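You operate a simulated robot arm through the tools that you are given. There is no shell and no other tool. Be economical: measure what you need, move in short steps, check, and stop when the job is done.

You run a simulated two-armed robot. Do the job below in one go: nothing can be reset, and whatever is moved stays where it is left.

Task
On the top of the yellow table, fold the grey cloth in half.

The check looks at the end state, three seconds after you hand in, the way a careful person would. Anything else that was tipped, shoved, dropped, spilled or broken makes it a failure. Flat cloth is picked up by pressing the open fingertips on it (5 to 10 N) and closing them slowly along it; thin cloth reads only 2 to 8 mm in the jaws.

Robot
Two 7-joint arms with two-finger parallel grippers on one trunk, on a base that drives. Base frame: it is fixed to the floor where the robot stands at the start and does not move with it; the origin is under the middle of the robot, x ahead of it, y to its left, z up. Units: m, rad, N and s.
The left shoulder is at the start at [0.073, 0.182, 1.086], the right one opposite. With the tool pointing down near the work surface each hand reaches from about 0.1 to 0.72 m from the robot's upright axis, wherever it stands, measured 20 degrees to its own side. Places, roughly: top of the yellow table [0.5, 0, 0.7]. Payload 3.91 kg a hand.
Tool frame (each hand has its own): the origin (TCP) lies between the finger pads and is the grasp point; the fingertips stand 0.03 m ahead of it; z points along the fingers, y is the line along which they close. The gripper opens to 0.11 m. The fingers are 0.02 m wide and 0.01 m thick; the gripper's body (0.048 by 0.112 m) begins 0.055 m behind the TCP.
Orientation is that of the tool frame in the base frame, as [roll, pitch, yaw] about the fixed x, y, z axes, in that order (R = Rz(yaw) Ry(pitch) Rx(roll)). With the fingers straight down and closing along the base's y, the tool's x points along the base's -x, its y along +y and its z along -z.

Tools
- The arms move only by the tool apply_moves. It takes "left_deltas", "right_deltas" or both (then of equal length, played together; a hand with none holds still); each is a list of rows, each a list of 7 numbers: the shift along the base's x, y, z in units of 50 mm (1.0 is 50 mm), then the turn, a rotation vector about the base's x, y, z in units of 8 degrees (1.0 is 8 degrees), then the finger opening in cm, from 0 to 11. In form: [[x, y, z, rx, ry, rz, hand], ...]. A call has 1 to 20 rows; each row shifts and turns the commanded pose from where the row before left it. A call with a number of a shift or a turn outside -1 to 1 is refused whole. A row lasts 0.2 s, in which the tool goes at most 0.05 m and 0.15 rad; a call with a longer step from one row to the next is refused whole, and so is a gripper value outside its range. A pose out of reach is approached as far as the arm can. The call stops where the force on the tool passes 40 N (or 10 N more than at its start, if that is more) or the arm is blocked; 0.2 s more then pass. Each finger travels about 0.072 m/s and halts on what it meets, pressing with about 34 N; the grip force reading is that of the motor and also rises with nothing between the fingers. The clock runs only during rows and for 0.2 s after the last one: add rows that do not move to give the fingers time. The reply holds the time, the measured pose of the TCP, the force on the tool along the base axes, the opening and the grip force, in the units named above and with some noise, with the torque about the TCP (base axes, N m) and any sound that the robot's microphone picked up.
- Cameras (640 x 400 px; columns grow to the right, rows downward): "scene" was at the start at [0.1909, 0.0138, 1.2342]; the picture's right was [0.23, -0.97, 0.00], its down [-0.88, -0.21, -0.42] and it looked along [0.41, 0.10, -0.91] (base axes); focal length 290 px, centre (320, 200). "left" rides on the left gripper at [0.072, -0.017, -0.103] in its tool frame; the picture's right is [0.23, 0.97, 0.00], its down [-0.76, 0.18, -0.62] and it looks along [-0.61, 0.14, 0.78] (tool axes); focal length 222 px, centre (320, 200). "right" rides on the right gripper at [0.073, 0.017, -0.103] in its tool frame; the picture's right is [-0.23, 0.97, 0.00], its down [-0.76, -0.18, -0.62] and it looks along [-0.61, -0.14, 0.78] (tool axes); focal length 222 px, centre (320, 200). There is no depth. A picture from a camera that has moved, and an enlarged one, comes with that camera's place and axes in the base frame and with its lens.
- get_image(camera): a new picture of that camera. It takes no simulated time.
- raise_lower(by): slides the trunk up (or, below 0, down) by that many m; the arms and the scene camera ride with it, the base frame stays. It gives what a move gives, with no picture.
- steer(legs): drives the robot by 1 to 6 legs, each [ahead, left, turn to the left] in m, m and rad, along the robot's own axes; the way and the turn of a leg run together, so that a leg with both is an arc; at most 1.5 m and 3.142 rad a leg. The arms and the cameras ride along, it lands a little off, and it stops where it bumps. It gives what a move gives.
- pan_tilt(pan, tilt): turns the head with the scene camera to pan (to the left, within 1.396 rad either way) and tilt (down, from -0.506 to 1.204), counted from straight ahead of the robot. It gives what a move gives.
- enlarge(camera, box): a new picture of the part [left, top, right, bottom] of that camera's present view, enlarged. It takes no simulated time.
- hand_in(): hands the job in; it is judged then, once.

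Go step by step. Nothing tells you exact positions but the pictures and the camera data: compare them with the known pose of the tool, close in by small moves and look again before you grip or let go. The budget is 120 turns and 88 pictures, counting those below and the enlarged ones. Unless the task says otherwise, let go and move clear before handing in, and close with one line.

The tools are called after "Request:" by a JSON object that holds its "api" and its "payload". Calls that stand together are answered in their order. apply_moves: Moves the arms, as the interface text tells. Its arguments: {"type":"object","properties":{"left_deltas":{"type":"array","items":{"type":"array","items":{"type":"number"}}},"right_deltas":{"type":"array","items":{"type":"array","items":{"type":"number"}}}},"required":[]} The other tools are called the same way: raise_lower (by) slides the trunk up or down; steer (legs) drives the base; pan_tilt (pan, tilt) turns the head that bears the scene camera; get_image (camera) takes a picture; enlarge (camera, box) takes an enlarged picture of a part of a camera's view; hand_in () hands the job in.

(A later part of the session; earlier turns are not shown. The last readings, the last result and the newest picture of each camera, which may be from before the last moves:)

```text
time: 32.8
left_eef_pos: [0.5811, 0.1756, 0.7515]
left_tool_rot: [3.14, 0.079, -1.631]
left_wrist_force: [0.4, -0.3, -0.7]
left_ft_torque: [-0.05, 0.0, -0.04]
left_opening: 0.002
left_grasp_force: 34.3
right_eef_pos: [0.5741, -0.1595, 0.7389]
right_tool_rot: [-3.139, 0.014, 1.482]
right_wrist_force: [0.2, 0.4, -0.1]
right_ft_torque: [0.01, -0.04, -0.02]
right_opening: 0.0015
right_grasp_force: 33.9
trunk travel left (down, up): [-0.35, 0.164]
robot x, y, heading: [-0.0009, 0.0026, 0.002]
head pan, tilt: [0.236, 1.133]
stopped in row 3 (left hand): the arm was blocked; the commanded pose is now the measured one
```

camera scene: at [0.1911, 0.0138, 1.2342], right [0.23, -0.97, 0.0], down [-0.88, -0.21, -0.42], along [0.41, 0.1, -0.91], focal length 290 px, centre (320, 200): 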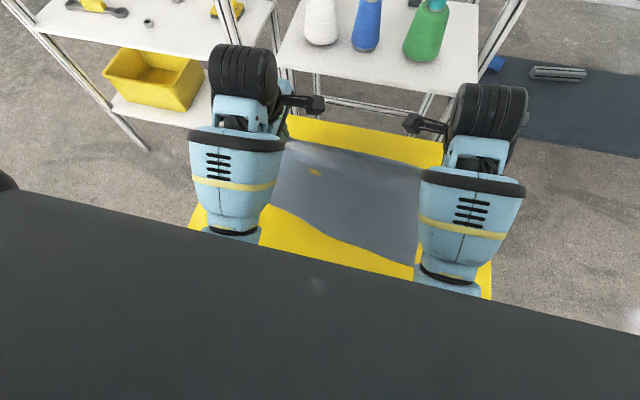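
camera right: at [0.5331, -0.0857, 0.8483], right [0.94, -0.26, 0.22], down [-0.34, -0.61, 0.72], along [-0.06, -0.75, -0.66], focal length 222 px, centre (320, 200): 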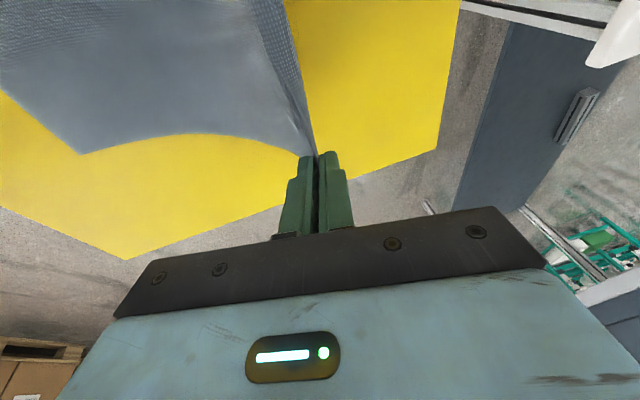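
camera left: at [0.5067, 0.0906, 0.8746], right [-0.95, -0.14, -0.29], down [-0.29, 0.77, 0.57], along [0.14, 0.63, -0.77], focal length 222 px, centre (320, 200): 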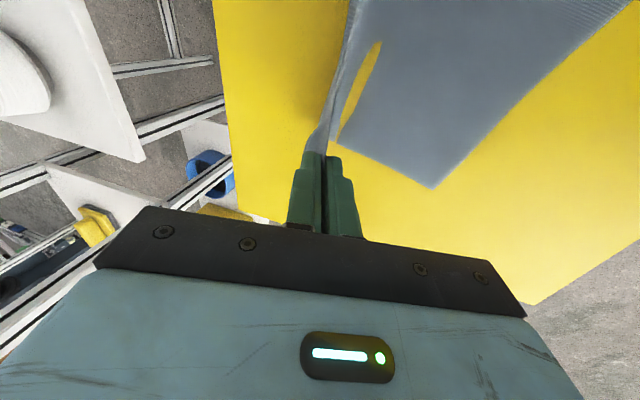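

Tension is gone and the arms track again. I'll look at all the views.

Request:
{"api": "get_image", "payload": {"camera": "scene"}}

Request:
{"api": "get_image", "payload": {"camera": "left"}}

Request:
{"api": "get_image", "payload": {"camera": "right"}}

```text
60 pictures are left
camera scene: at [0.1909, 0.0138, 1.2342], right [0.23, -0.97, 0.0], down [-0.88, -0.21, -0.42], along [0.41, 0.1, -0.91], focal length 290 px, centre (320, 200)
```

scene: 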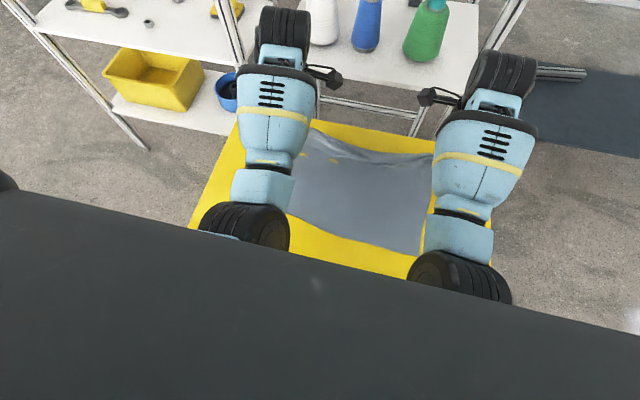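

```text
59 pictures are left
camera left: at [0.5941, 0.0936, 0.8488], right [-0.99, -0.17, -0.02], down [-0.13, 0.72, 0.68], along [-0.1, 0.67, -0.73], focal length 222 px, centre (320, 200)
```

left: 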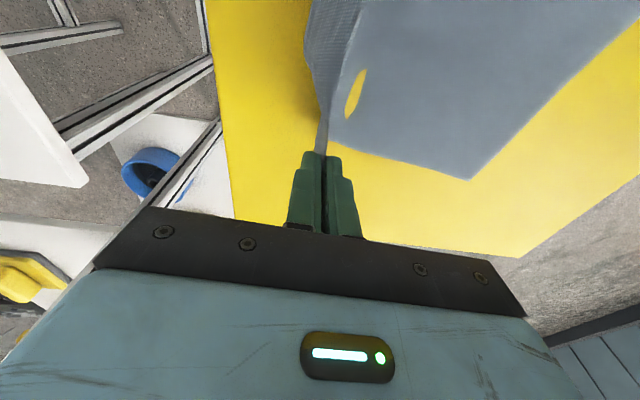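

```text
58 pictures are left
camera right: at [0.5978, -0.0874, 0.8425], right [0.95, -0.31, 0.0], down [-0.24, -0.73, 0.63], along [-0.2, -0.6, -0.77], focal length 222 px, centre (320, 200)
```

right: 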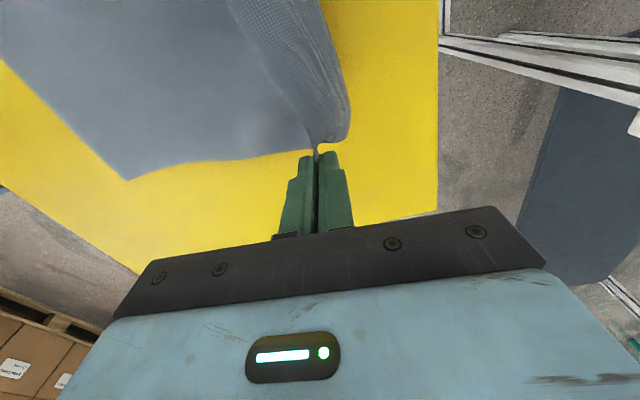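

The cloth is neat: the near edge runs from (0.42, 0.21) to (0.376, -0.145), and both far corners are still held with no tension. I'll carry the fold with trunk and base, starting with a small raise and a short drive back.

Request:
{"api": "raise_lower", "payload": {"by": 0.03}}

Request:
{"api": "steer", "payload": {"legs": [[-0.07, 0.01, 0]]}}

```text
time: 33.5
left_eef_pos: [0.5821, 0.1951, 0.7805]
left_tool_rot: [3.14, 0.105, -1.623]
left_wrist_force: [0.3, -37.0, 0.7]
left_ft_torque: [-1.1, 0.05, 0.06]
left_opening: 0.0021
left_grasp_force: 33.5
right_eef_pos: [0.5756, -0.1808, 0.7699]
right_tool_rot: [3.14, 0.043, 1.471]
right_wrist_force: [0.5, 37.1, 0.0]
right_ft_torque: [0.7, -0.03, 0.07]
right_opening: 0.0014
right_grasp_force: 34.4
trunk travel left (down, up): [-0.381, 0.134]
robot x, y, heading: [-0.0009, -0.0001, 0.002]
head pan, tilt: [0.236, 1.133]
stopped: the force on the tool passed its limit at 40 N (the readings are from after the stop); the commanded pose is now the measured one
```

```text
time: 34.5
left_eef_pos: [0.5112, 0.2054, 0.78]
left_tool_rot: [-3.142, 0.104, -1.62]
left_wrist_force: [-0.6, -40.7, -0.3]
left_ft_torque: [-1.2, -0.01, 0.0]
left_opening: 0.0019
left_grasp_force: 34.0
right_eef_pos: [0.5059, -0.1728, 0.7683]
right_tool_rot: [3.139, 0.043, 1.465]
right_wrist_force: [-0.1, 40.5, 0.5]
right_ft_torque: [0.73, -0.02, 0.09]
right_opening: 0.0015
right_grasp_force: 33.9
trunk travel left (down, up): [-0.381, 0.134]
robot x, y, heading: [-0.0739, 0.0096, 0.001]
head pan, tilt: [0.236, 1.133]
```

The hands sprang outward again while the trunk moved, so tension is about 40 N. They are in reachable territory now (relative x ≈ 0.58), so I'll command them inward to slacken the cloth.

Request:
{"api": "apply_moves", "payload": {"left_deltas": [[0.05, -0.12, 0, 0, 0, 0, 0], [0.05, -0.12, 0, 0, 0, 0, 0], [0.05, -0.12, 0, 0, 0, 0, 0], [0.05, -0.12, 0, 0, 0, 0, 0], [0, 0, 0, 0, 0, 0, 0], [0, 0, 0, 0, 0, 0, 0]], "right_deltas": [[0.05, 0.12, 0, 0, 0, 0, 0], [0.05, 0.12, 0, 0, 0, 0, 0], [0.05, 0.12, 0, 0, 0, 0, 0], [0.05, 0.12, 0, 0, 0, 0, 0], [0, 0, 0, 0, 0, 0, 0], [0, 0, 0, 0, 0, 0, 0]]}}

```text
time: 35.9
left_eef_pos: [0.5232, 0.1997, 0.7773]
left_tool_rot: [3.136, 0.129, -1.606]
left_wrist_force: [-0.3, -18.0, -0.1]
left_ft_torque: [-0.53, 0.02, -0.01]
left_opening: 0.002
left_grasp_force: 33.8
right_eef_pos: [0.5161, -0.1682, 0.763]
right_tool_rot: [3.14, 0.074, 1.451]
right_wrist_force: [-0.1, 17.3, -0.2]
right_ft_torque: [0.32, -0.02, 0.06]
right_opening: 0.0016
right_grasp_force: 33.8
trunk travel left (down, up): [-0.381, 0.134]
robot x, y, heading: [-0.0678, 0.0131, 0.0]
head pan, tilt: [0.236, 1.133]
```

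Request:
{"api": "apply_moves", "payload": {"left_deltas": [[0, -0.1, 0, -0.2, 0, 0, 0], [0, -0.1, 0, -0.2, 0, 0, 0], [0, -0.1, 0, -0.2, 0, 0, 0], [0, -0.1, 0, -0.2, 0, 0, 0], [0, 0, 0, 0, 0, 0, 0], [0, 0, 0, 0, 0, 0, 0]], "right_deltas": [[0, 0.1, 0, 0.12, 0, 0, 0], [0, 0.1, 0, 0.12, 0, 0, 0], [0, 0.1, 0, 0.12, 0, 0, 0], [0, 0.1, 0, 0.12, 0, 0, 0], [0, 0, 0, 0, 0, 0, 0], [0, 0, 0, 0, 0, 0, 0]]}}

Request:
{"api": "get_image", "payload": {"camera": "scene"}}

```text
time: 37.5
left_eef_pos: [0.5255, 0.1894, 0.7751]
left_tool_rot: [3.142, 0.028, -1.591]
left_wrist_force: [0.7, -0.2, 0.9]
left_ft_torque: [0.0, 0.02, -0.01]
left_opening: 0.0017
left_grasp_force: 34.0
right_eef_pos: [0.5202, -0.1605, 0.7643]
right_tool_rot: [3.14, 0.014, 1.432]
right_wrist_force: [-0.2, -0.1, 0.3]
right_ft_torque: [0.01, -0.01, 0.02]
right_opening: 0.0015
right_grasp_force: 33.7
trunk travel left (down, up): [-0.381, 0.134]
robot x, y, heading: [-0.0639, 0.0066, -0.001]
head pan, tilt: [0.236, 1.133]
stopped in row 6 (left hand): the arm was blocked; the commanded pose is now the measured one
```

```text
57 pictures are left
camera scene: at [0.1115, 0.0236, 1.2666], right [0.23, -0.97, 0.0], down [-0.88, -0.21, -0.42], along [0.41, 0.1, -0.91], focal length 290 px, centre (320, 200)
```

scene: 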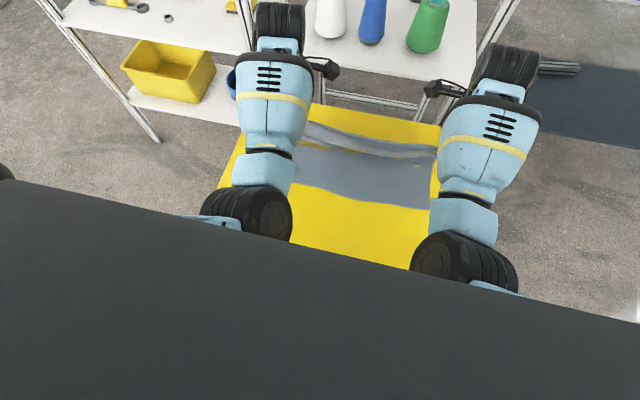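

Tension is off again and the near edge now runs straight at x ≈ 0.415, with the far edge held 80 mm above the fold line. I'll hold briefly to see whether the hands stay put.

Request:
{"api": "apply_moves", "payload": {"left_deltas": [[0, 0, 0, 0, 0, 0, 0], [0, 0, 0, 0, 0, 0, 0]], "right_deltas": [[0, 0, 0, 0, 0, 0, 0], [0, 0, 0, 0, 0, 0, 0]]}}

```text
time: 38.1
left_eef_pos: [0.5236, 0.1892, 0.7755]
left_tool_rot: [-3.139, 0.029, -1.592]
left_wrist_force: [-0.2, 0.6, -0.4]
left_ft_torque: [0.01, 0.0, 0.01]
left_opening: 0.0019
left_grasp_force: 34.5
right_eef_pos: [0.5201, -0.1589, 0.7648]
right_tool_rot: [3.138, 0.012, 1.432]
right_wrist_force: [-0.7, -0.1, -0.5]
right_ft_torque: [0.0, -0.01, 0.04]
right_opening: 0.0016
right_grasp_force: 34.2
trunk travel left (down, up): [-0.381, 0.134]
robot x, y, heading: [-0.0703, 0.0119, -0.003]
head pan, tilt: [0.236, 1.133]
```

Stable. I'll continue the fold by driving back a little and see if the hands stay together.

Request:
{"api": "steer", "payload": {"legs": [[-0.035, 0, 0]]}}

```text
time: 39.0
left_eef_pos: [0.4904, 0.1898, 0.7755]
left_tool_rot: [-3.141, 0.027, -1.591]
left_wrist_force: [0.2, -0.8, 0.5]
left_ft_torque: [0.01, -0.01, -0.02]
left_opening: 0.0019
left_grasp_force: 33.5
right_eef_pos: [0.485, -0.1596, 0.7657]
right_tool_rot: [3.139, 0.014, 1.435]
right_wrist_force: [0.6, -0.9, 0.5]
right_ft_torque: [0.01, -0.03, 0.03]
right_opening: 0.0018
right_grasp_force: 33.7
trunk travel left (down, up): [-0.381, 0.134]
robot x, y, heading: [-0.1032, 0.0115, 0.003]
head pan, tilt: [0.236, 1.133]
```

Driving works cleanly. I'll lower the trunk and drive back a bit more.

Request:
{"api": "raise_lower", "payload": {"by": -0.035}}

Request:
{"api": "steer", "payload": {"legs": [[-0.025, 0, 0]]}}

Request:
{"api": "get_image", "payload": {"camera": "scene"}}

Request:
{"api": "get_image", "payload": {"camera": "right"}}

Request:
{"api": "get_image", "payload": {"camera": "left"}}

```text
time: 39.7
left_eef_pos: [0.4871, 0.2015, 0.7308]
left_tool_rot: [3.125, 0.043, -1.592]
left_wrist_force: [-1.4, -37.5, -0.1]
left_ft_torque: [-1.05, 0.02, 0.04]
left_opening: 0.0019
left_grasp_force: 34.1
right_eef_pos: [0.4839, -0.1795, 0.721]
right_tool_rot: [-3.13, 0.039, 1.428]
right_wrist_force: [-0.5, 37.7, 0.2]
right_ft_torque: [0.73, 0.01, 0.02]
right_opening: 0.0017
right_grasp_force: 33.7
trunk travel left (down, up): [-0.347, 0.168]
robot x, y, heading: [-0.1034, 0.0135, 0.002]
head pan, tilt: [0.236, 1.133]
stopped: the force on the tool passed its limit at 43 N (the readings are from after the stop); the commanded pose is now the measured one
```

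```text
time: 40.5
left_eef_pos: [0.4613, 0.2017, 0.7327]
left_tool_rot: [3.127, 0.04, -1.59]
left_wrist_force: [0.2, -40.0, -0.4]
left_ft_torque: [-1.09, -0.02, 0.03]
left_opening: 0.002
left_grasp_force: 33.9
right_eef_pos: [0.458, -0.1791, 0.7215]
right_tool_rot: [-3.132, 0.039, 1.424]
right_wrist_force: [0.0, 40.5, 0.8]
right_ft_torque: [0.75, -0.04, 0.07]
right_opening: 0.0016
right_grasp_force: 33.9
trunk travel left (down, up): [-0.347, 0.168]
robot x, y, heading: [-0.1289, 0.0089, 0.002]
head pan, tilt: [0.236, 1.133]
```

```text
56 pictures are left
camera scene: at [0.0622, 0.0236, 1.2308], right [0.23, -0.97, 0.0], down [-0.88, -0.21, -0.43], along [0.41, 0.1, -0.91], focal length 290 px, centre (320, 200)
```

scene: 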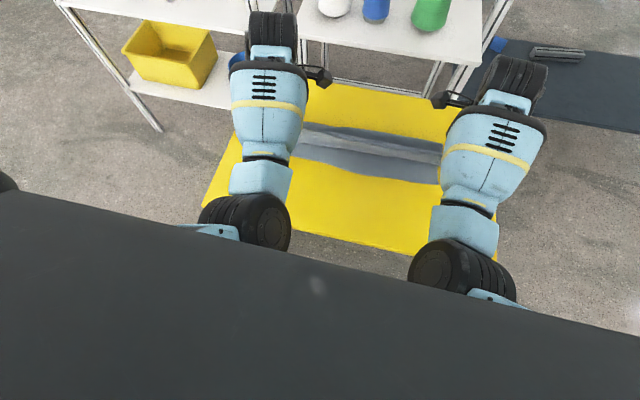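

```text
55 pictures are left
camera right: at [0.4868, -0.1065, 0.8213], right [0.93, -0.37, 0.0], down [-0.28, -0.7, 0.65], along [-0.24, -0.61, -0.76], focal length 222 px, centre (320, 200)
```

right: 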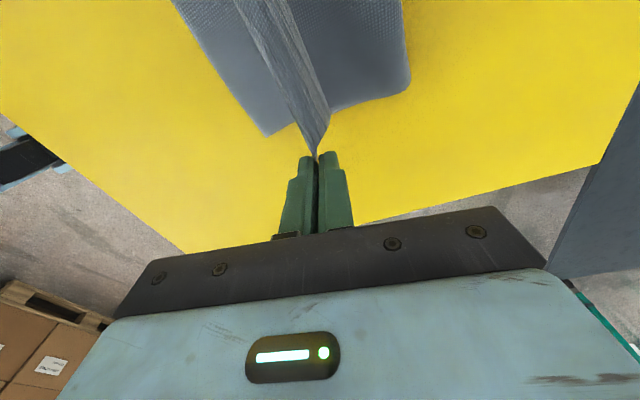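

```text
54 pictures are left
camera left: at [0.4797, 0.1247, 0.8313], right [-0.98, -0.21, 0.0], down [-0.16, 0.74, 0.66], along [-0.14, 0.64, -0.76], focal length 222 px, centre (320, 200)
```

left: 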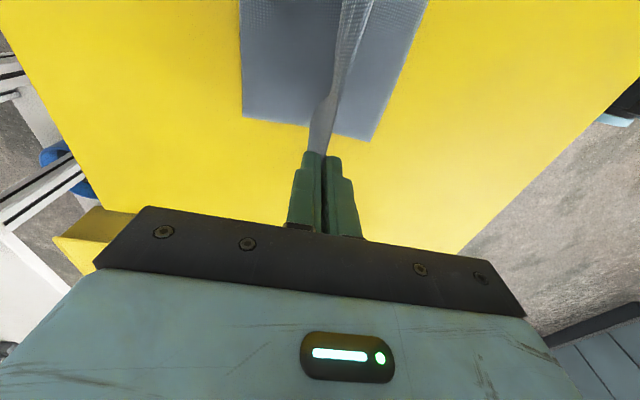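

The fold is well formed: the near edge is at x ≈ 0.42, the fold loop is at x ≈ 0.53 and the hands are at x ≈ 0.46. I'll slacken the hands inward with the arms, then lower with the arms instead of the trunk.

Request:
{"api": "apply_moves", "payload": {"left_deltas": [[0, -0.08, 0, -0.06, 0, 0, 0], [0, -0.08, 0, -0.06, 0, 0, 0], [0, -0.08, 0, -0.06, 0, 0, 0], [0, -0.08, 0, -0.06, 0, 0, 0], [0, 0, 0, 0, 0, 0, 0], [0, 0, 0, 0, 0, 0, 0]], "right_deltas": [[0, 0.17, 0, 0.07, 0, 0, 0], [0, 0.17, 0, 0.07, 0, 0, 0], [0, 0.17, 0, 0.07, 0, 0, 0], [0, 0.17, 0, 0.07, 0, 0, 0], [0, 0, 0, 0, 0, 0, 0], [0, 0, 0, 0, 0, 0, 0]]}}

```text
time: 41.9
left_eef_pos: [0.4633, 0.2036, 0.7294]
left_tool_rot: [3.127, 0.033, -1.574]
left_wrist_force: [0.8, -15.1, -0.2]
left_ft_torque: [-0.42, 0.02, -0.03]
left_opening: 0.0016
left_grasp_force: 34.2
right_eef_pos: [0.4625, -0.1707, 0.7181]
right_tool_rot: [-3.133, 0.031, 1.4]
right_wrist_force: [0.6, 16.3, 0.8]
right_ft_torque: [0.32, 0.02, 0.04]
right_opening: 0.0017
right_grasp_force: 33.9
trunk travel left (down, up): [-0.347, 0.168]
robot x, y, heading: [-0.1267, 0.0094, -0.0]
head pan, tilt: [0.236, 1.133]
```

Request:
{"api": "apply_moves", "payload": {"left_deltas": [[0, -0.12, 0, 0, 0, 0, 0], [0, -0.12, 0, 0, 0, 0, 0], [0, -0.08, 0, 0, 0, 0, 0], [0, 0, 0, 0, 0, 0, 0], [0, 0, 0, 0, 0, 0, 0]], "right_deltas": [[0, 0.17, 0, 0, 0, 0, 0], [0, 0.17, 0, 0, 0, 0, 0], [0, 0.17, 0, 0, 0, 0, 0], [0, 0, 0, 0, 0, 0, 0], [0, 0, 0, 0, 0, 0, 0]]}}

```text
time: 43.3
left_eef_pos: [0.4682, 0.1981, 0.7344]
left_tool_rot: [3.136, 0.038, -1.559]
left_wrist_force: [0.5, -0.7, 1.7]
left_ft_torque: [-0.02, 0.01, 0.02]
left_opening: 0.002
left_grasp_force: 33.8
right_eef_pos: [0.4679, -0.1503, 0.7234]
right_tool_rot: [3.138, 0.031, 1.389]
right_wrist_force: [0.5, 0.2, 0.1]
right_ft_torque: [0.01, 0.0, 0.01]
right_opening: 0.0016
right_grasp_force: 34.0
trunk travel left (down, up): [-0.347, 0.168]
robot x, y, heading: [-0.1283, 0.013, 0.002]
head pan, tilt: [0.236, 1.133]
stopped in row 5 (right hand): the arm was blocked; the commanded pose is now the measured one
```

The cloth is slack again. I'll lower the edge with small arm steps to just above the bottom layer.

Request:
{"api": "apply_moves", "payload": {"left_deltas": [[-0.04, 0, -0.18, 0, 0, 0, 0], [-0.04, 0, -0.18, 0, 0, 0, 0], [-0.04, 0, -0.18, 0, 0, 0, 0], [0, 0, -0.1, 0, 0, 0, 0]], "right_deltas": [[-0.04, 0, -0.12, 0, 0, 0, 0], [-0.04, 0, -0.12, 0, 0, 0, 0], [-0.04, 0, -0.12, 0, 0, 0, 0], [0, 0, -0.06, 0, 0, 0, 0]]}}

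Request:
{"api": "get_image", "payload": {"camera": "right"}}

Request:
{"api": "get_image", "payload": {"camera": "left"}}

```text
time: 44.3
left_eef_pos: [0.4631, 0.1994, 0.703]
left_tool_rot: [3.139, 0.043, -1.554]
left_wrist_force: [0.9, -1.4, 0.1]
left_ft_torque: [0.01, 0.07, -0.01]
left_opening: 0.0019
left_grasp_force: 33.9
right_eef_pos: [0.4634, -0.1577, 0.7047]
right_tool_rot: [3.132, 0.04, 1.38]
right_wrist_force: [-0.2, 1.3, 0.8]
right_ft_torque: [-0.01, 0.01, 0.02]
right_opening: 0.0017
right_grasp_force: 33.9
trunk travel left (down, up): [-0.347, 0.168]
robot x, y, heading: [-0.1306, 0.0105, 0.003]
head pan, tilt: [0.236, 1.133]
```

```text
53 pictures are left
camera right: at [0.4942, -0.0865, 0.8052], right [0.91, -0.41, 0.02], down [-0.32, -0.69, 0.65], along [-0.25, -0.6, -0.76], focal length 222 px, centre (320, 200)
```

right: 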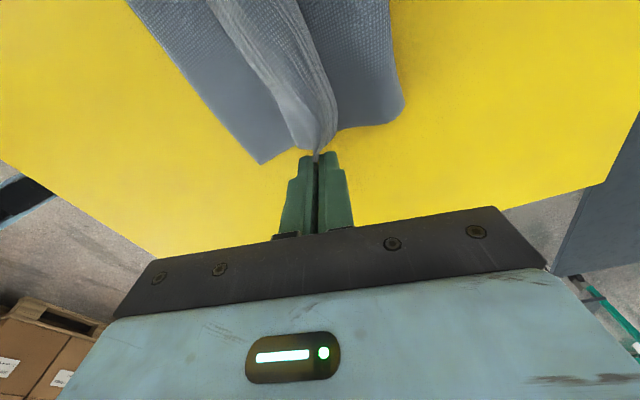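

```text
52 pictures are left
camera left: at [0.4829, 0.1232, 0.8022], right [-0.97, -0.24, -0.01], down [-0.19, 0.73, 0.66], along [-0.15, 0.64, -0.76], focal length 222 px, centre (320, 200)
```

left: 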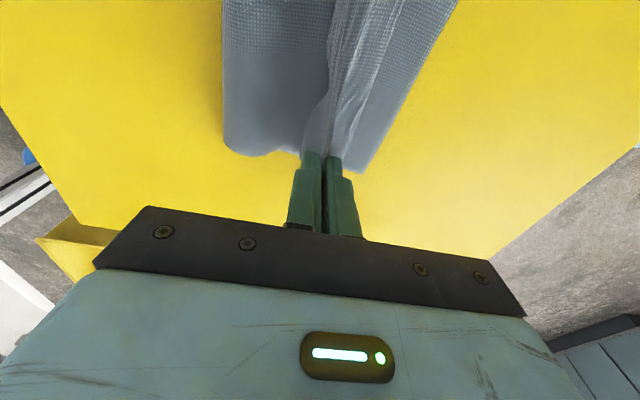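

The top edge sits just over the bottom layer near its edge at x ≈ 0.43. I'll open both hands slowly.

Request:
{"api": "apply_moves", "payload": {"left_deltas": [[0, 0, 0, 0, 0, 0, 0.8], [0, 0, 0, 0, 0, 0, 1.6], [0, 0, 0, 0, 0, 0, 2.4], [0, 0, 0, 0, 0, 0, 3.2], [0, 0, 0, 0, 0, 0, 4.0], [0, 0, 0, 0, 0, 0, 4.5], [0, 0, 0, 0, 0, 0, 4.5]], "right_deltas": [[0, 0, 0, 0, 0, 0, 0.8], [0, 0, 0, 0, 0, 0, 1.6], [0, 0, 0, 0, 0, 0, 2.4], [0, 0, 0, 0, 0, 0, 3.2], [0, 0, 0, 0, 0, 0, 4.0], [0, 0, 0, 0, 0, 0, 4.5], [0, 0, 0, 0, 0, 0, 4.5]]}}

Request:
{"api": "get_image", "payload": {"camera": "right"}}

Request:
{"api": "get_image", "payload": {"camera": "left"}}

```text
time: 45.9
left_eef_pos: [0.4604, 0.2013, 0.6997]
left_tool_rot: [3.136, 0.045, -1.555]
left_wrist_force: [-0.1, 1.1, -0.1]
left_ft_torque: [0.04, 0.01, -0.03]
left_opening: 0.045
left_grasp_force: 0.0
right_eef_pos: [0.4611, -0.1589, 0.7008]
right_tool_rot: [3.138, 0.044, 1.381]
right_wrist_force: [0.2, -0.5, 0.5]
right_ft_torque: [-0.02, 0.01, 0.0]
right_opening: 0.0452
right_grasp_force: 0.1
trunk travel left (down, up): [-0.347, 0.168]
robot x, y, heading: [-0.1268, 0.0099, 0.006]
head pan, tilt: [0.236, 1.133]
```

```text
51 pictures are left
camera right: at [0.4925, -0.0867, 0.8017], right [0.91, -0.41, 0.01], down [-0.32, -0.69, 0.65], along [-0.26, -0.6, -0.76], focal length 222 px, centre (320, 200)
```

right: 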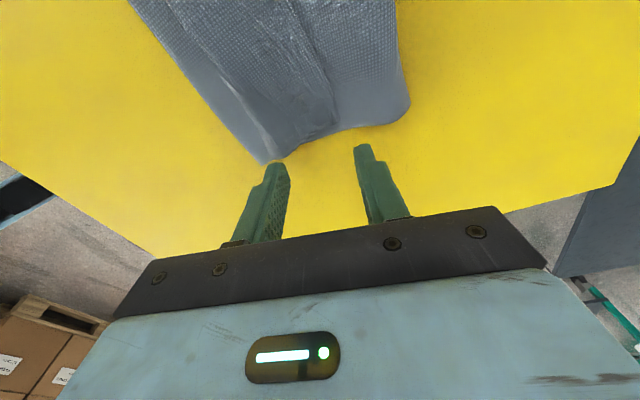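

```text
50 pictures are left
camera left: at [0.4815, 0.1233, 0.7996], right [-0.97, -0.24, 0.0], down [-0.19, 0.73, 0.66], along [-0.16, 0.64, -0.75], focal length 222 px, centre (320, 200)
```

left: 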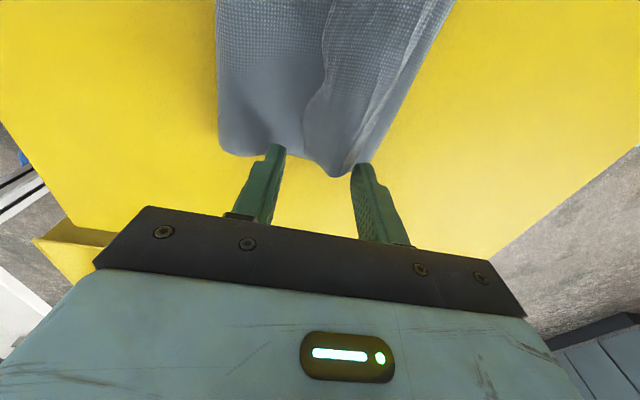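

Both corners are free. I'll raise the hands straight up, then drive back for an overall view.

Request:
{"api": "apply_moves", "payload": {"left_deltas": [[0, 0, 0.3, 0, 0, 0, 4.5], [0, 0, 0.4, 0, 0, 0, 4.5], [0, 0, 0.5, 0, 0, 0, 4.5], [0, 0, 0.5, 0, 0, 0, 4.5], [0, 0, 0.5, 0, 0, 0, 4.5]], "right_deltas": [[0, 0, 0.3, 0, 0, 0, 4.5], [0, 0, 0.4, 0, 0, 0, 4.5], [0, 0, 0.5, 0, 0, 0, 4.5], [0, 0, 0.5, 0, 0, 0, 4.5], [0, 0, 0.5, 0, 0, 0, 4.5]]}}

Request:
{"api": "get_image", "payload": {"camera": "scene"}}

Request:
{"api": "get_image", "payload": {"camera": "left"}}

Request:
{"api": "get_image", "payload": {"camera": "right"}}

```text
time: 47.1
left_eef_pos: [0.4671, 0.2132, 0.8002]
left_tool_rot: [3.131, 0.061, -1.544]
left_wrist_force: [0.4, 0.1, 0.5]
left_ft_torque: [0.0, 0.0, -0.01]
left_opening: 0.0448
left_grasp_force: 0.0
left hand out of reach, approached as far as the arm can: row 5
right_eef_pos: [0.4717, -0.1651, 0.7964]
right_tool_rot: [-3.142, 0.057, 1.373]
right_wrist_force: [0.1, -0.1, 0.0]
right_ft_torque: [0.02, 0.03, -0.03]
right_opening: 0.0452
right_grasp_force: 0.1
right hand out of reach, approached as far as the arm can: row 5
trunk travel left (down, up): [-0.347, 0.168]
robot x, y, heading: [-0.1269, 0.0105, -0.006]
head pan, tilt: [0.236, 1.133]
```

```text
49 pictures are left
camera scene: at [0.0636, 0.0237, 1.2306], right [0.23, -0.97, 0.0], down [-0.88, -0.21, -0.42], along [0.41, 0.1, -0.91], focal length 290 px, centre (320, 200)
```

scene: 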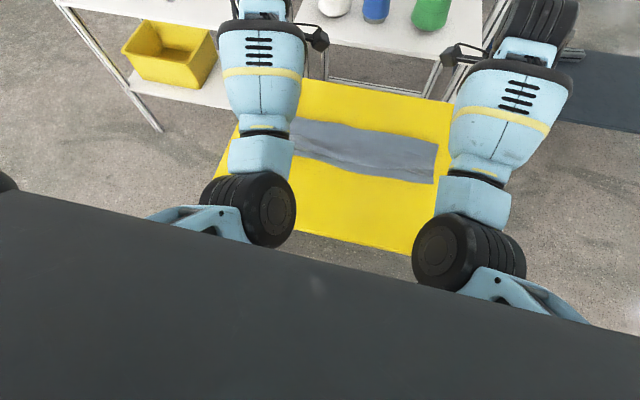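

```text
48 pictures are left
camera left: at [0.4898, 0.1342, 0.8981], right [-0.97, -0.26, 0.0], down [-0.19, 0.72, 0.67], along [-0.17, 0.65, -0.74], focal length 222 px, centre (320, 200)
```

left: 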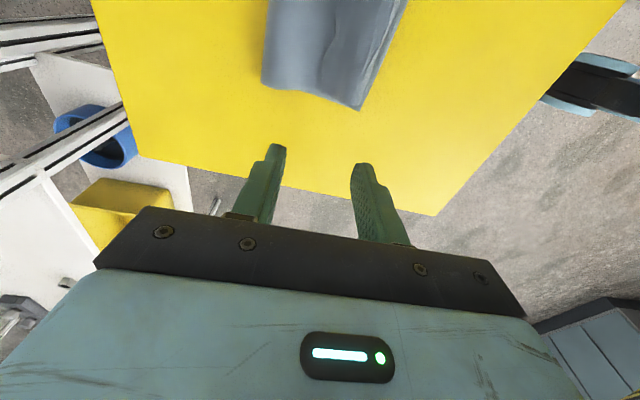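

```text
47 pictures are left
camera right: at [0.5037, -0.094, 0.8967], right [0.91, -0.41, 0.01], down [-0.32, -0.68, 0.66], along [-0.27, -0.61, -0.75], focal length 222 px, centre (320, 200)
```

right: 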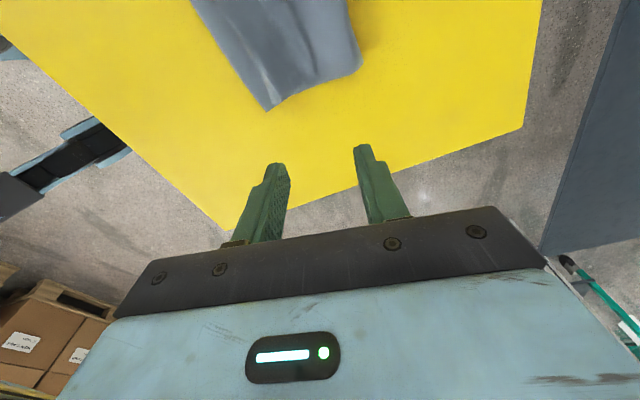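

That looks like a tidy fold. I'll drive back to get a clear overall view of edge alignment and puffiness.

Request:
{"api": "steer", "payload": {"legs": [[-0.3, 0, 0]]}}

Request:
{"api": "pan_tilt", "payload": {"pan": 0.0, "tilt": 0.75}}

Request:
{"api": "get_image", "payload": {"camera": "scene"}}

```text
time: 49.2
left_eef_pos: [0.1682, 0.2145, 0.8064]
left_tool_rot: [3.14, 0.057, -1.536]
left_wrist_force: [-0.1, 0.0, 0.0]
left_ft_torque: [0.0, -0.01, 0.0]
left_opening: 0.0449
left_grasp_force: 0.0
right_eef_pos: [0.1732, -0.1659, 0.8034]
right_tool_rot: [3.133, 0.049, 1.372]
right_wrist_force: [0.3, -1.0, 0.1]
right_ft_torque: [-0.04, -0.05, -0.01]
right_opening: 0.0453
right_grasp_force: 0.1
trunk travel left (down, up): [-0.347, 0.168]
robot x, y, heading: [-0.4284, 0.0125, 0.004]
head pan, tilt: [0.236, 1.133]
```

```text
time: 50.0
left_eef_pos: [0.1686, 0.2167, 0.8045]
left_tool_rot: [-3.142, 0.06, -1.532]
left_wrist_force: [0.2, -0.7, 0.0]
left_ft_torque: [-0.05, 0.02, -0.01]
left_opening: 0.0451
left_grasp_force: 0.0
right_eef_pos: [0.173, -0.1678, 0.8023]
right_tool_rot: [3.132, 0.051, 1.369]
right_wrist_force: [0.8, 0.2, -0.6]
right_ft_torque: [0.02, -0.01, 0.0]
right_opening: 0.0448
right_grasp_force: 0.1
trunk travel left (down, up): [-0.347, 0.168]
robot x, y, heading: [-0.4281, 0.0124, 0.002]
head pan, tilt: [0.0, 0.75]
```

```text
46 pictures are left
camera scene: at [-0.2146, 0.0098, 1.2584], right [0.0, -1.0, 0.0], down [-0.68, 0.0, -0.73], along [0.73, 0.0, -0.68], focal length 290 px, centre (320, 200)
```

scene: 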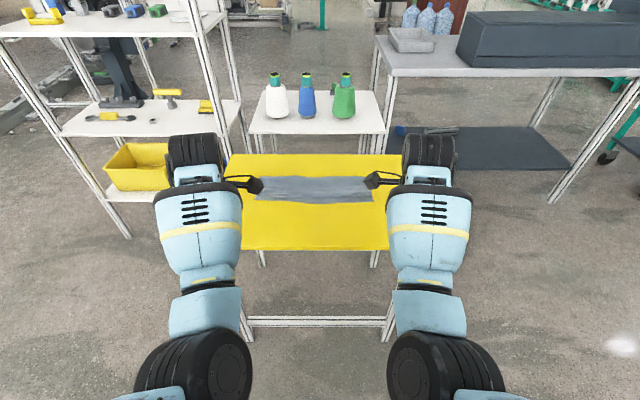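

Request:
{"api": "steer", "payload": {"legs": [[-0.1, 0.0, 0]]}}

Request:
{"api": "enlarge", "payload": {"camera": "scene", "box": [220, 140, 420, 265]}}

```text
time: 51.2
left_eef_pos: [0.0682, 0.2167, 0.8057]
left_tool_rot: [3.141, 0.06, -1.532]
left_wrist_force: [-0.2, 0.5, 0.5]
left_ft_torque: [-0.01, 0.0, 0.0]
left_opening: 0.045
left_grasp_force: 0.1
right_eef_pos: [0.0732, -0.1692, 0.8036]
right_tool_rot: [3.134, 0.05, 1.369]
right_wrist_force: [0.6, -0.4, -0.1]
right_ft_torque: [0.0, -0.03, 0.01]
right_opening: 0.0449
right_grasp_force: 0.0
trunk travel left (down, up): [-0.347, 0.168]
robot x, y, heading: [-0.5313, 0.0111, 0.004]
head pan, tilt: [0.0, 0.75]
```

```text
3.20 times, centred on (320, 202) of scene
camera zoom: at [-0.3155, 0.0095, 1.2586], right [0.0, -1.0, 0.0], down [-0.68, 0.0, -0.73], along [0.73, 0.0, -0.68], focal length 929 px, centre (320, 192)
```

zoom: 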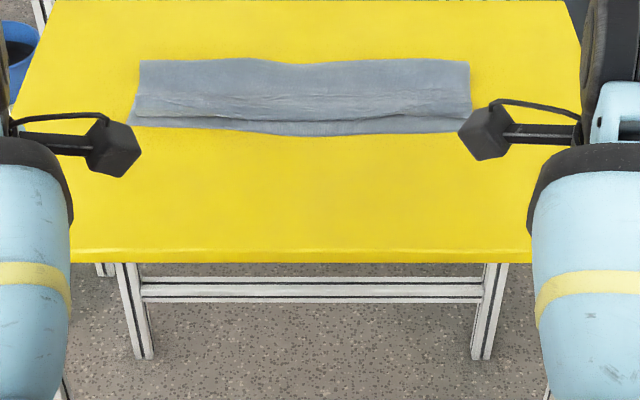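

The top edge looks about 20 mm short of the bottom edge, and its lip may be curled. I'll zoom in closer.

Request:
{"api": "enlarge", "payload": {"camera": "scene", "box": [255, 150, 325, 194]}}

Request:
{"api": "enlarge", "payload": {"camera": "scene", "box": [310, 150, 380, 194]}}

```text
9.09 times, centred on (290, 172) of scene
camera zoom: at [-0.3155, 0.0095, 1.2586], right [0.0, -1.0, 0.0], down [-0.68, 0.0, -0.73], along [0.73, 0.0, -0.68], focal length 2639 px, centre (593, 454)
```

zoom: 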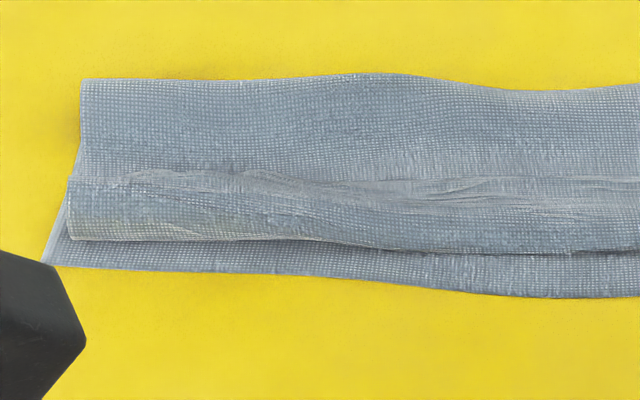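

```text
9.09 times, centred on (345, 172) of scene
camera zoom: at [-0.3155, 0.0095, 1.2586], right [0.0, -1.0, 0.0], down [-0.68, 0.0, -0.73], along [0.73, 0.0, -0.68], focal length 2639 px, centre (93, 454)
```

zoom: 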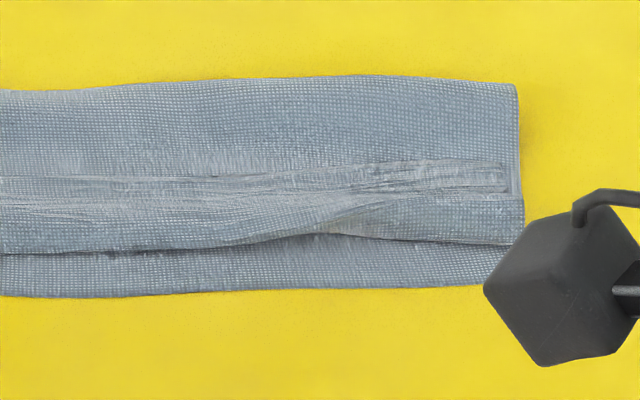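

The free lip, about 35 mm wide, is folded back on top of the upper layer. I'll unfold it by pressing one finger on the lip and one on the upper layer, then opening the fingers to spread it outward. First, clear of the table, I turn both hands half around (cameras outward), which should suit the arms better.

Request:
{"api": "apply_moves", "payload": {"left_deltas": [[0, 0, 0, -0.1, 0, -0.95, 2], [0, 0, 0, -0.1, 0, -0.95, 2], [0, 0, 0, -0.1, 0, -0.95, 2], [0, 0, 0, -0.1, 0, -0.95, 2], [0, 0, 0, 0, 0, -0.95, 2], [0, 0, 0, 0, 0, -0.95, 2], [0, 0, 0, 0, 0, -0.95, 2], [0, 0, 0, 0, 0, -0.95, 2], [0, 0, 0, 0, 0, -0.95, 2], [0, 0, 0, 0, 0, -0.95, 2], [0, 0, 0, 0, 0, -0.95, 2], [0, 0, 0, 0, 0, -0.95, 2]], "right_deltas": [[0, 0, 0, 0.1, 0, 0.99, 2], [0, 0, 0, 0.1, 0, 0.99, 2], [0, 0, 0, 0.1, 0, 0.99, 2], [0, 0, 0, 0.1, 0, 0.99, 2], [0, 0, 0, 0, 0, 0.99, 2], [0, 0, 0, 0, 0, 0.99, 2], [0, 0, 0, 0, 0, 0.99, 2], [0, 0, 0, 0, 0, 0.99, 2], [0, 0, 0, 0, 0, 0.99, 2], [0, 0, 0, 0, 0, 0.99, 2], [0, 0, 0, 0, 0, 0.99, 2], [0, 0, 0, 0, 0, 0.99, 2]]}}

Request:
{"api": "apply_moves", "payload": {"left_deltas": [[0, 0, 0, 0, 0, -0.95, 2], [0, 0, 0, 0, 0, -0.95, 2], [0, 0, 0, 0, 0, -0.95, 2], [0, 0, 0, 0, 0, -0.95, 2], [0, 0, 0, 0, 0, -0.95, 2], [0, 0, 0, 0, 0, -0.95, 2], [0, 0, 0, 0, 0, -0.95, 2], [0, 0, 0, 0, 0, -0.95, 2], [0, 0, 0, 0, 0, -0.95, 2], [0, 0, 0, 0, 0, -0.95, 2], [0, 0, 0, 0, 0, -0.95, 2], [0, 0, 0, 0, 0, -0.95, 2]], "right_deltas": [[0, 0, 0, 0, 0, 0.99, 2], [0, 0, 0, 0, 0, 0.99, 2], [0, 0, 0, 0, 0, 0.99, 2], [0, 0, 0, 0, 0, 0.99, 2], [0, 0, 0, 0, 0, 0.99, 2], [0, 0, 0, 0, 0, 0.99, 2], [0, 0, 0, 0, 0, 0.99, 2], [0, 0, 0, 0, 0, 0.99, 2], [0, 0, 0, 0, 0, 0.99, 2], [0, 0, 0, 0, 0, 0.99, 2], [0, 0, 0, 0, 0, 0.99, 2], [0, 0, 0, 0, 0, 0.99, 2]]}}

```text
time: 53.8
left_eef_pos: [0.0695, 0.2221, 0.8052]
left_tool_rot: [-3.136, 0.005, -3.119]
left_wrist_force: [0.0, -0.1, -0.8]
left_ft_torque: [-0.01, -0.01, 0.01]
left_opening: 0.0198
left_grasp_force: 0.1
right_eef_pos: [0.0727, -0.1754, 0.8021]
right_tool_rot: [3.136, -0.004, 3.021]
right_wrist_force: [0.8, -0.2, 0.1]
right_ft_torque: [0.02, -0.02, -0.02]
right_opening: 0.0199
right_grasp_force: 0.0
trunk travel left (down, up): [-0.347, 0.168]
robot x, y, heading: [-0.5329, 0.0108, 0.003]
head pan, tilt: [0.0, 0.75]
```

```text
time: 56.4
left_eef_pos: [0.0695, 0.226, 0.8041]
left_tool_rot: [-3.131, -0.006, 1.574]
left_wrist_force: [-0.5, -0.4, 1.0]
left_ft_torque: [0.0, 0.02, 0.01]
left_opening: 0.0201
left_grasp_force: 0.0
right_eef_pos: [0.0755, -0.1774, 0.8031]
right_tool_rot: [3.134, -0.012, -1.606]
right_wrist_force: [0.5, -0.8, -0.3]
right_ft_torque: [-0.01, -0.02, 0.0]
right_opening: 0.0201
right_grasp_force: 0.0
trunk travel left (down, up): [-0.347, 0.168]
robot x, y, heading: [-0.5302, 0.0097, 0.001]
head pan, tilt: [0.0, 0.75]
```

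Both half-turns worked. Now a full clear look at the cloth.

Request:
{"api": "enlarge", "payload": {"camera": "scene", "box": [250, 145, 390, 232]}}

```text
4.57 times, centred on (320, 188) of scene
camera zoom: at [-0.3146, 0.0095, 1.2584], right [0.0, -1.0, 0.0], down [-0.68, 0.0, -0.73], along [0.73, 0.0, -0.68], focal length 1327 px, centre (320, 253)
```

zoom: 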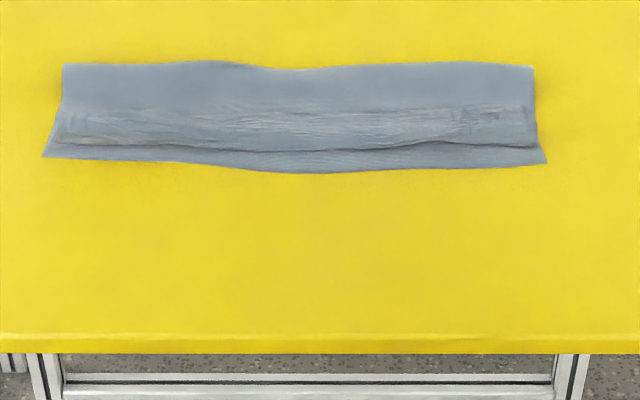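

Clear view now: the near edge is at x ≈ 0.42, the lip crease at 0.43, the lip's free edge at 0.473 and the main fold at 0.535. I'll set the hands' y and drive back in, to bring them over the lip.

Request:
{"api": "apply_moves", "payload": {"left_deltas": [[0, -0.3, 0, 0, 0, 0, 2], [0, -0.3, 0, 0, 0, 0, 2], [0, -0.3, 0, 0, 0, 0, 2], [0, -0.3, 0, 0, 0, 0, 2]], "right_deltas": [[-0.03, 0.3, 0, 0, 0, 0.06, 2], [-0.03, 0.3, 0, 0, 0, 0.06, 2], [-0.03, 0.3, 0, 0, 0, 0.06, 2], [-0.03, 0.3, 0, 0, 0, 0.06, 2]]}}

Request:
{"api": "steer", "payload": {"legs": [[0.41, 0, 0]]}}

Request:
{"api": "get_image", "payload": {"camera": "left"}}

Request:
{"api": "get_image", "payload": {"camera": "right"}}

```text
time: 57.4
left_eef_pos: [0.0769, 0.1764, 0.8072]
left_tool_rot: [3.139, -0.01, 1.595]
left_wrist_force: [0.0, -0.3, -0.1]
left_ft_torque: [-0.02, 0.0, -0.02]
left_opening: 0.0201
left_grasp_force: 0.2
left hand out of reach, approached as far as the arm can: row 3
right_eef_pos: [0.0776, -0.1297, 0.803]
right_tool_rot: [3.141, -0.021, -1.594]
right_wrist_force: [-0.1, 1.3, 0.2]
right_ft_torque: [-0.06, 0.06, 0.0]
right_opening: 0.0199
right_grasp_force: 0.0
right hand out of reach, approached as far as the arm can: row 3
trunk travel left (down, up): [-0.347, 0.168]
robot x, y, heading: [-0.5282, 0.0049, 0.007]
head pan, tilt: [0.0, 0.75]
```

```text
time: 59.9
left_eef_pos: [0.4845, 0.1751, 0.8004]
left_tool_rot: [-3.13, -0.016, 1.587]
left_wrist_force: [0.8, 0.2, -0.7]
left_ft_torque: [0.01, -0.01, 0.01]
left_opening: 0.0199
left_grasp_force: 0.1
right_eef_pos: [0.4844, -0.1284, 0.7974]
right_tool_rot: [3.133, -0.029, -1.588]
right_wrist_force: [-0.3, 0.2, 0.2]
right_ft_torque: [0.02, 0.01, 0.02]
right_opening: 0.0197
right_grasp_force: 0.1
trunk travel left (down, up): [-0.347, 0.168]
robot x, y, heading: [-0.1215, 0.0137, 0.006]
head pan, tilt: [0.0, 0.75]
```

```text
41 pictures are left
camera left: at [0.4683, 0.2449, 0.9039], right [0.97, 0.25, -0.01], down [0.2, -0.77, 0.61], along [0.14, -0.59, -0.79], focal length 222 px, centre (320, 200)
```

left: 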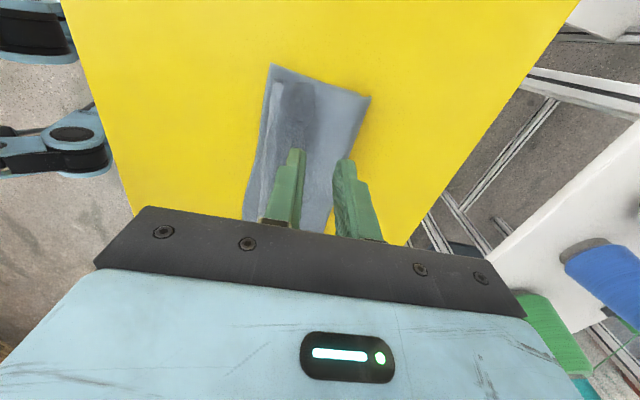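

```text
40 pictures are left
camera right: at [0.4668, -0.1979, 0.9028], right [-0.97, 0.24, 0.0], down [0.2, 0.78, 0.6], along [0.14, 0.58, -0.8], focal length 222 px, centre (320, 200)
```

right: 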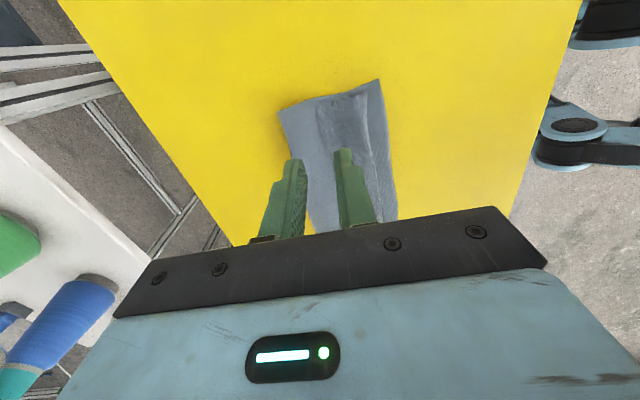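

The hands are positioned over the lip's free edge at both ends. I'll lower to just above and check.

Request:
{"api": "apply_moves", "payload": {"left_deltas": [[0, 0, -0.4, 0, 0, 0, 2], [0, 0, -0.4, 0, 0, 0, 2], [0, 0, -0.4, 0, 0, 0, 2], [0, 0, -0.3, 0, 0, 0, 2]], "right_deltas": [[0, 0, -0.4, 0, 0, 0, 2], [0, 0, -0.4, 0, 0, 0, 2], [0, 0, -0.4, 0, 0, 0, 2], [0, 0, -0.25, 0, 0, 0, 2]]}}

Request:
{"api": "get_image", "payload": {"camera": "left"}}

Request:
{"api": "get_image", "payload": {"camera": "right"}}

```text
time: 60.9
left_eef_pos: [0.4841, 0.1749, 0.7247]
left_tool_rot: [-3.132, -0.017, 1.59]
left_wrist_force: [0.5, 0.5, 0.4]
left_ft_torque: [0.02, 0.01, -0.02]
left_opening: 0.0202
left_grasp_force: 0.1
right_eef_pos: [0.4825, -0.1294, 0.7242]
right_tool_rot: [3.132, -0.028, -1.587]
right_wrist_force: [0.7, 0.7, 1.0]
right_ft_torque: [-0.01, 0.0, -0.04]
right_opening: 0.02
right_grasp_force: 0.1
trunk travel left (down, up): [-0.347, 0.168]
robot x, y, heading: [-0.1228, 0.009, 0.003]
head pan, tilt: [0.0, 0.75]
```

```text
39 pictures are left
camera left: at [0.4679, 0.2445, 0.8286], right [0.97, 0.25, -0.01], down [0.2, -0.77, 0.61], along [0.15, -0.59, -0.79], focal length 222 px, centre (320, 200)
```

left: 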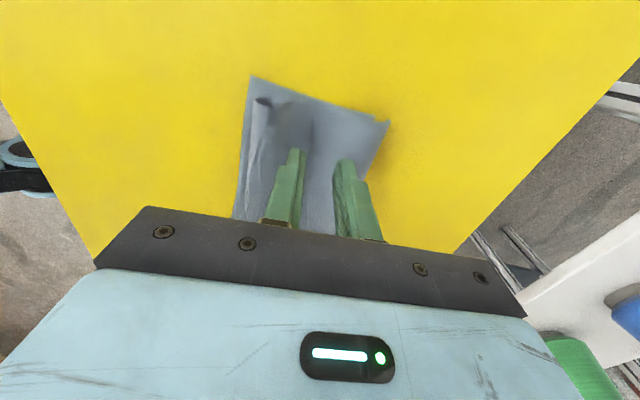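

```text
38 pictures are left
camera right: at [0.466, -0.1981, 0.8307], right [-0.97, 0.25, 0.0], down [0.2, 0.78, 0.6], along [0.14, 0.58, -0.8], focal length 222 px, centre (320, 200)
```

right: 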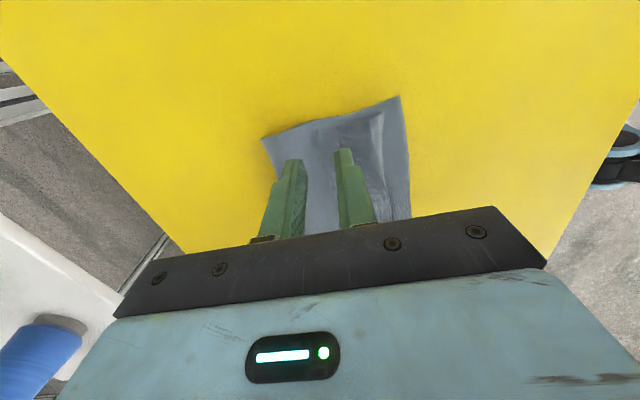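

Request:
{"api": "enlarge", "payload": {"camera": "left", "box": [220, 60, 420, 185]}}

Request:
{"api": "enlarge", "payload": {"camera": "right", "box": [240, 80, 440, 205]}}

```text
3.20 times, centred on (320, 122) of left
camera zoom: at [0.4679, 0.2445, 0.8286], right [0.97, 0.25, -0.01], down [0.2, -0.77, 0.61], along [0.15, -0.59, -0.79], focal length 711 px, centre (320, 448)
```

zoom: 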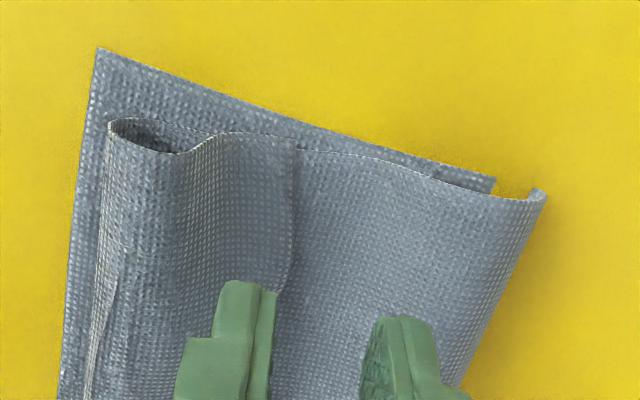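

```text
3.20 times, centred on (340, 142) of right
camera zoom: at [0.466, -0.1981, 0.8307], right [-0.97, 0.25, 0.0], down [0.2, 0.78, 0.6], along [0.14, 0.58, -0.8], focal length 711 px, centre (256, 384)
```

zoom: 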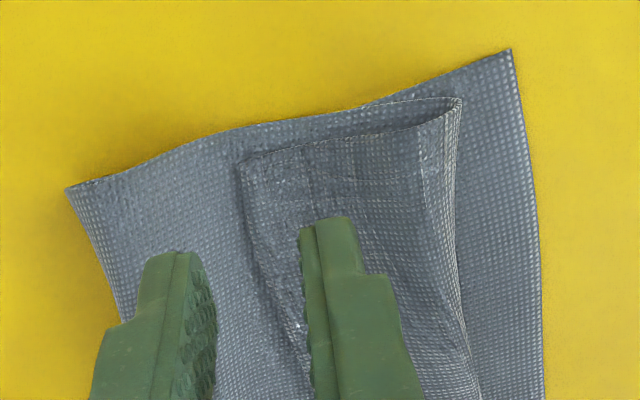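

The views show it well: one finger is over the lip near its free edge, the other over the upper layer. Coming down to contact.

Request:
{"api": "apply_moves", "payload": {"left_deltas": [[0, 0, -0.25, 0, 0, 0, 2], [0, 0, -0.25, 0, 0, 0, 2], [0, 0, -0.06, 0, 0, 0, 2], [0, 0, 0, 0, 0, 0, 2]], "right_deltas": [[0, 0, -0.25, 0, 0, 0, 2], [0, 0, -0.25, 0, 0, 0, 2], [0, 0, -0.06, 0, 0, 0, 2], [0, 0, 0, 0, 0, 0, 2]]}}

```text
time: 61.9
left_eef_pos: [0.4835, 0.1755, 0.6968]
left_tool_rot: [-3.131, -0.016, 1.591]
left_wrist_force: [-0.1, -1.1, 0.5]
left_ft_torque: [0.0, 0.04, 0.02]
left_opening: 0.0201
left_grasp_force: 0.1
right_eef_pos: [0.4815, -0.1285, 0.6972]
right_tool_rot: [3.134, -0.028, -1.589]
right_wrist_force: [0.8, -0.1, -0.5]
right_ft_torque: [-0.03, -0.01, -0.01]
right_opening: 0.0204
right_grasp_force: 0.0
trunk travel left (down, up): [-0.347, 0.168]
robot x, y, heading: [-0.1189, 0.0086, -0.001]
head pan, tilt: [0.0, 0.75]
```

Request:
{"api": "apply_moves", "payload": {"left_deltas": [[0, 0, -0.04, 0, 0, 0, 2], [0, 0, -0.04, 0, 0, 0, 2], [0, 0, 0, 0, 0, 0, 2]], "right_deltas": [[0, 0, -0.04, 0, 0, 0, 2], [0, 0, -0.04, 0, 0, 0, 2], [0, 0, 0, 0, 0, 0, 2]]}}

```text
time: 62.7
left_eef_pos: [0.4843, 0.1751, 0.6927]
left_tool_rot: [-3.132, -0.019, 1.59]
left_wrist_force: [0.8, 0.4, -0.5]
left_ft_torque: [0.01, 0.0, 0.02]
left_opening: 0.0202
left_grasp_force: 0.1
right_eef_pos: [0.4835, -0.1284, 0.6932]
right_tool_rot: [3.133, -0.03, -1.588]
right_wrist_force: [-1.6, 0.0, 2.6]
right_ft_torque: [-0.05, -0.01, 0.0]
right_opening: 0.02
right_grasp_force: 0.0
trunk travel left (down, up): [-0.347, 0.168]
robot x, y, heading: [-0.1189, 0.0078, 0.001]
head pan, tilt: [0.0, 0.75]
```

Request:
{"api": "apply_moves", "payload": {"left_deltas": [[0, 0, -0.04, 0, 0, 0, 2], [0, 0, 0, 0, 0, 0, 2]], "right_deltas": [[0, 0, 0, 0, 0, 0, 2], [0, 0, 0, 0, 0, 0, 2]]}}

```text
time: 63.3
left_eef_pos: [0.4835, 0.1755, 0.6922]
left_tool_rot: [-3.133, -0.019, 1.589]
left_wrist_force: [-1.5, -0.2, 5.7]
left_ft_torque: [0.0, 0.11, 0.01]
left_opening: 0.02
left_grasp_force: 0.0
right_eef_pos: [0.4821, -0.1295, 0.6926]
right_tool_rot: [3.132, -0.03, -1.589]
right_wrist_force: [0.9, -0.4, 1.3]
right_ft_torque: [0.02, -0.03, 0.0]
right_opening: 0.0199
right_grasp_force: 0.1
trunk travel left (down, up): [-0.347, 0.168]
robot x, y, heading: [-0.1198, 0.0058, 0.002]
head pan, tilt: [0.0, 0.75]
```

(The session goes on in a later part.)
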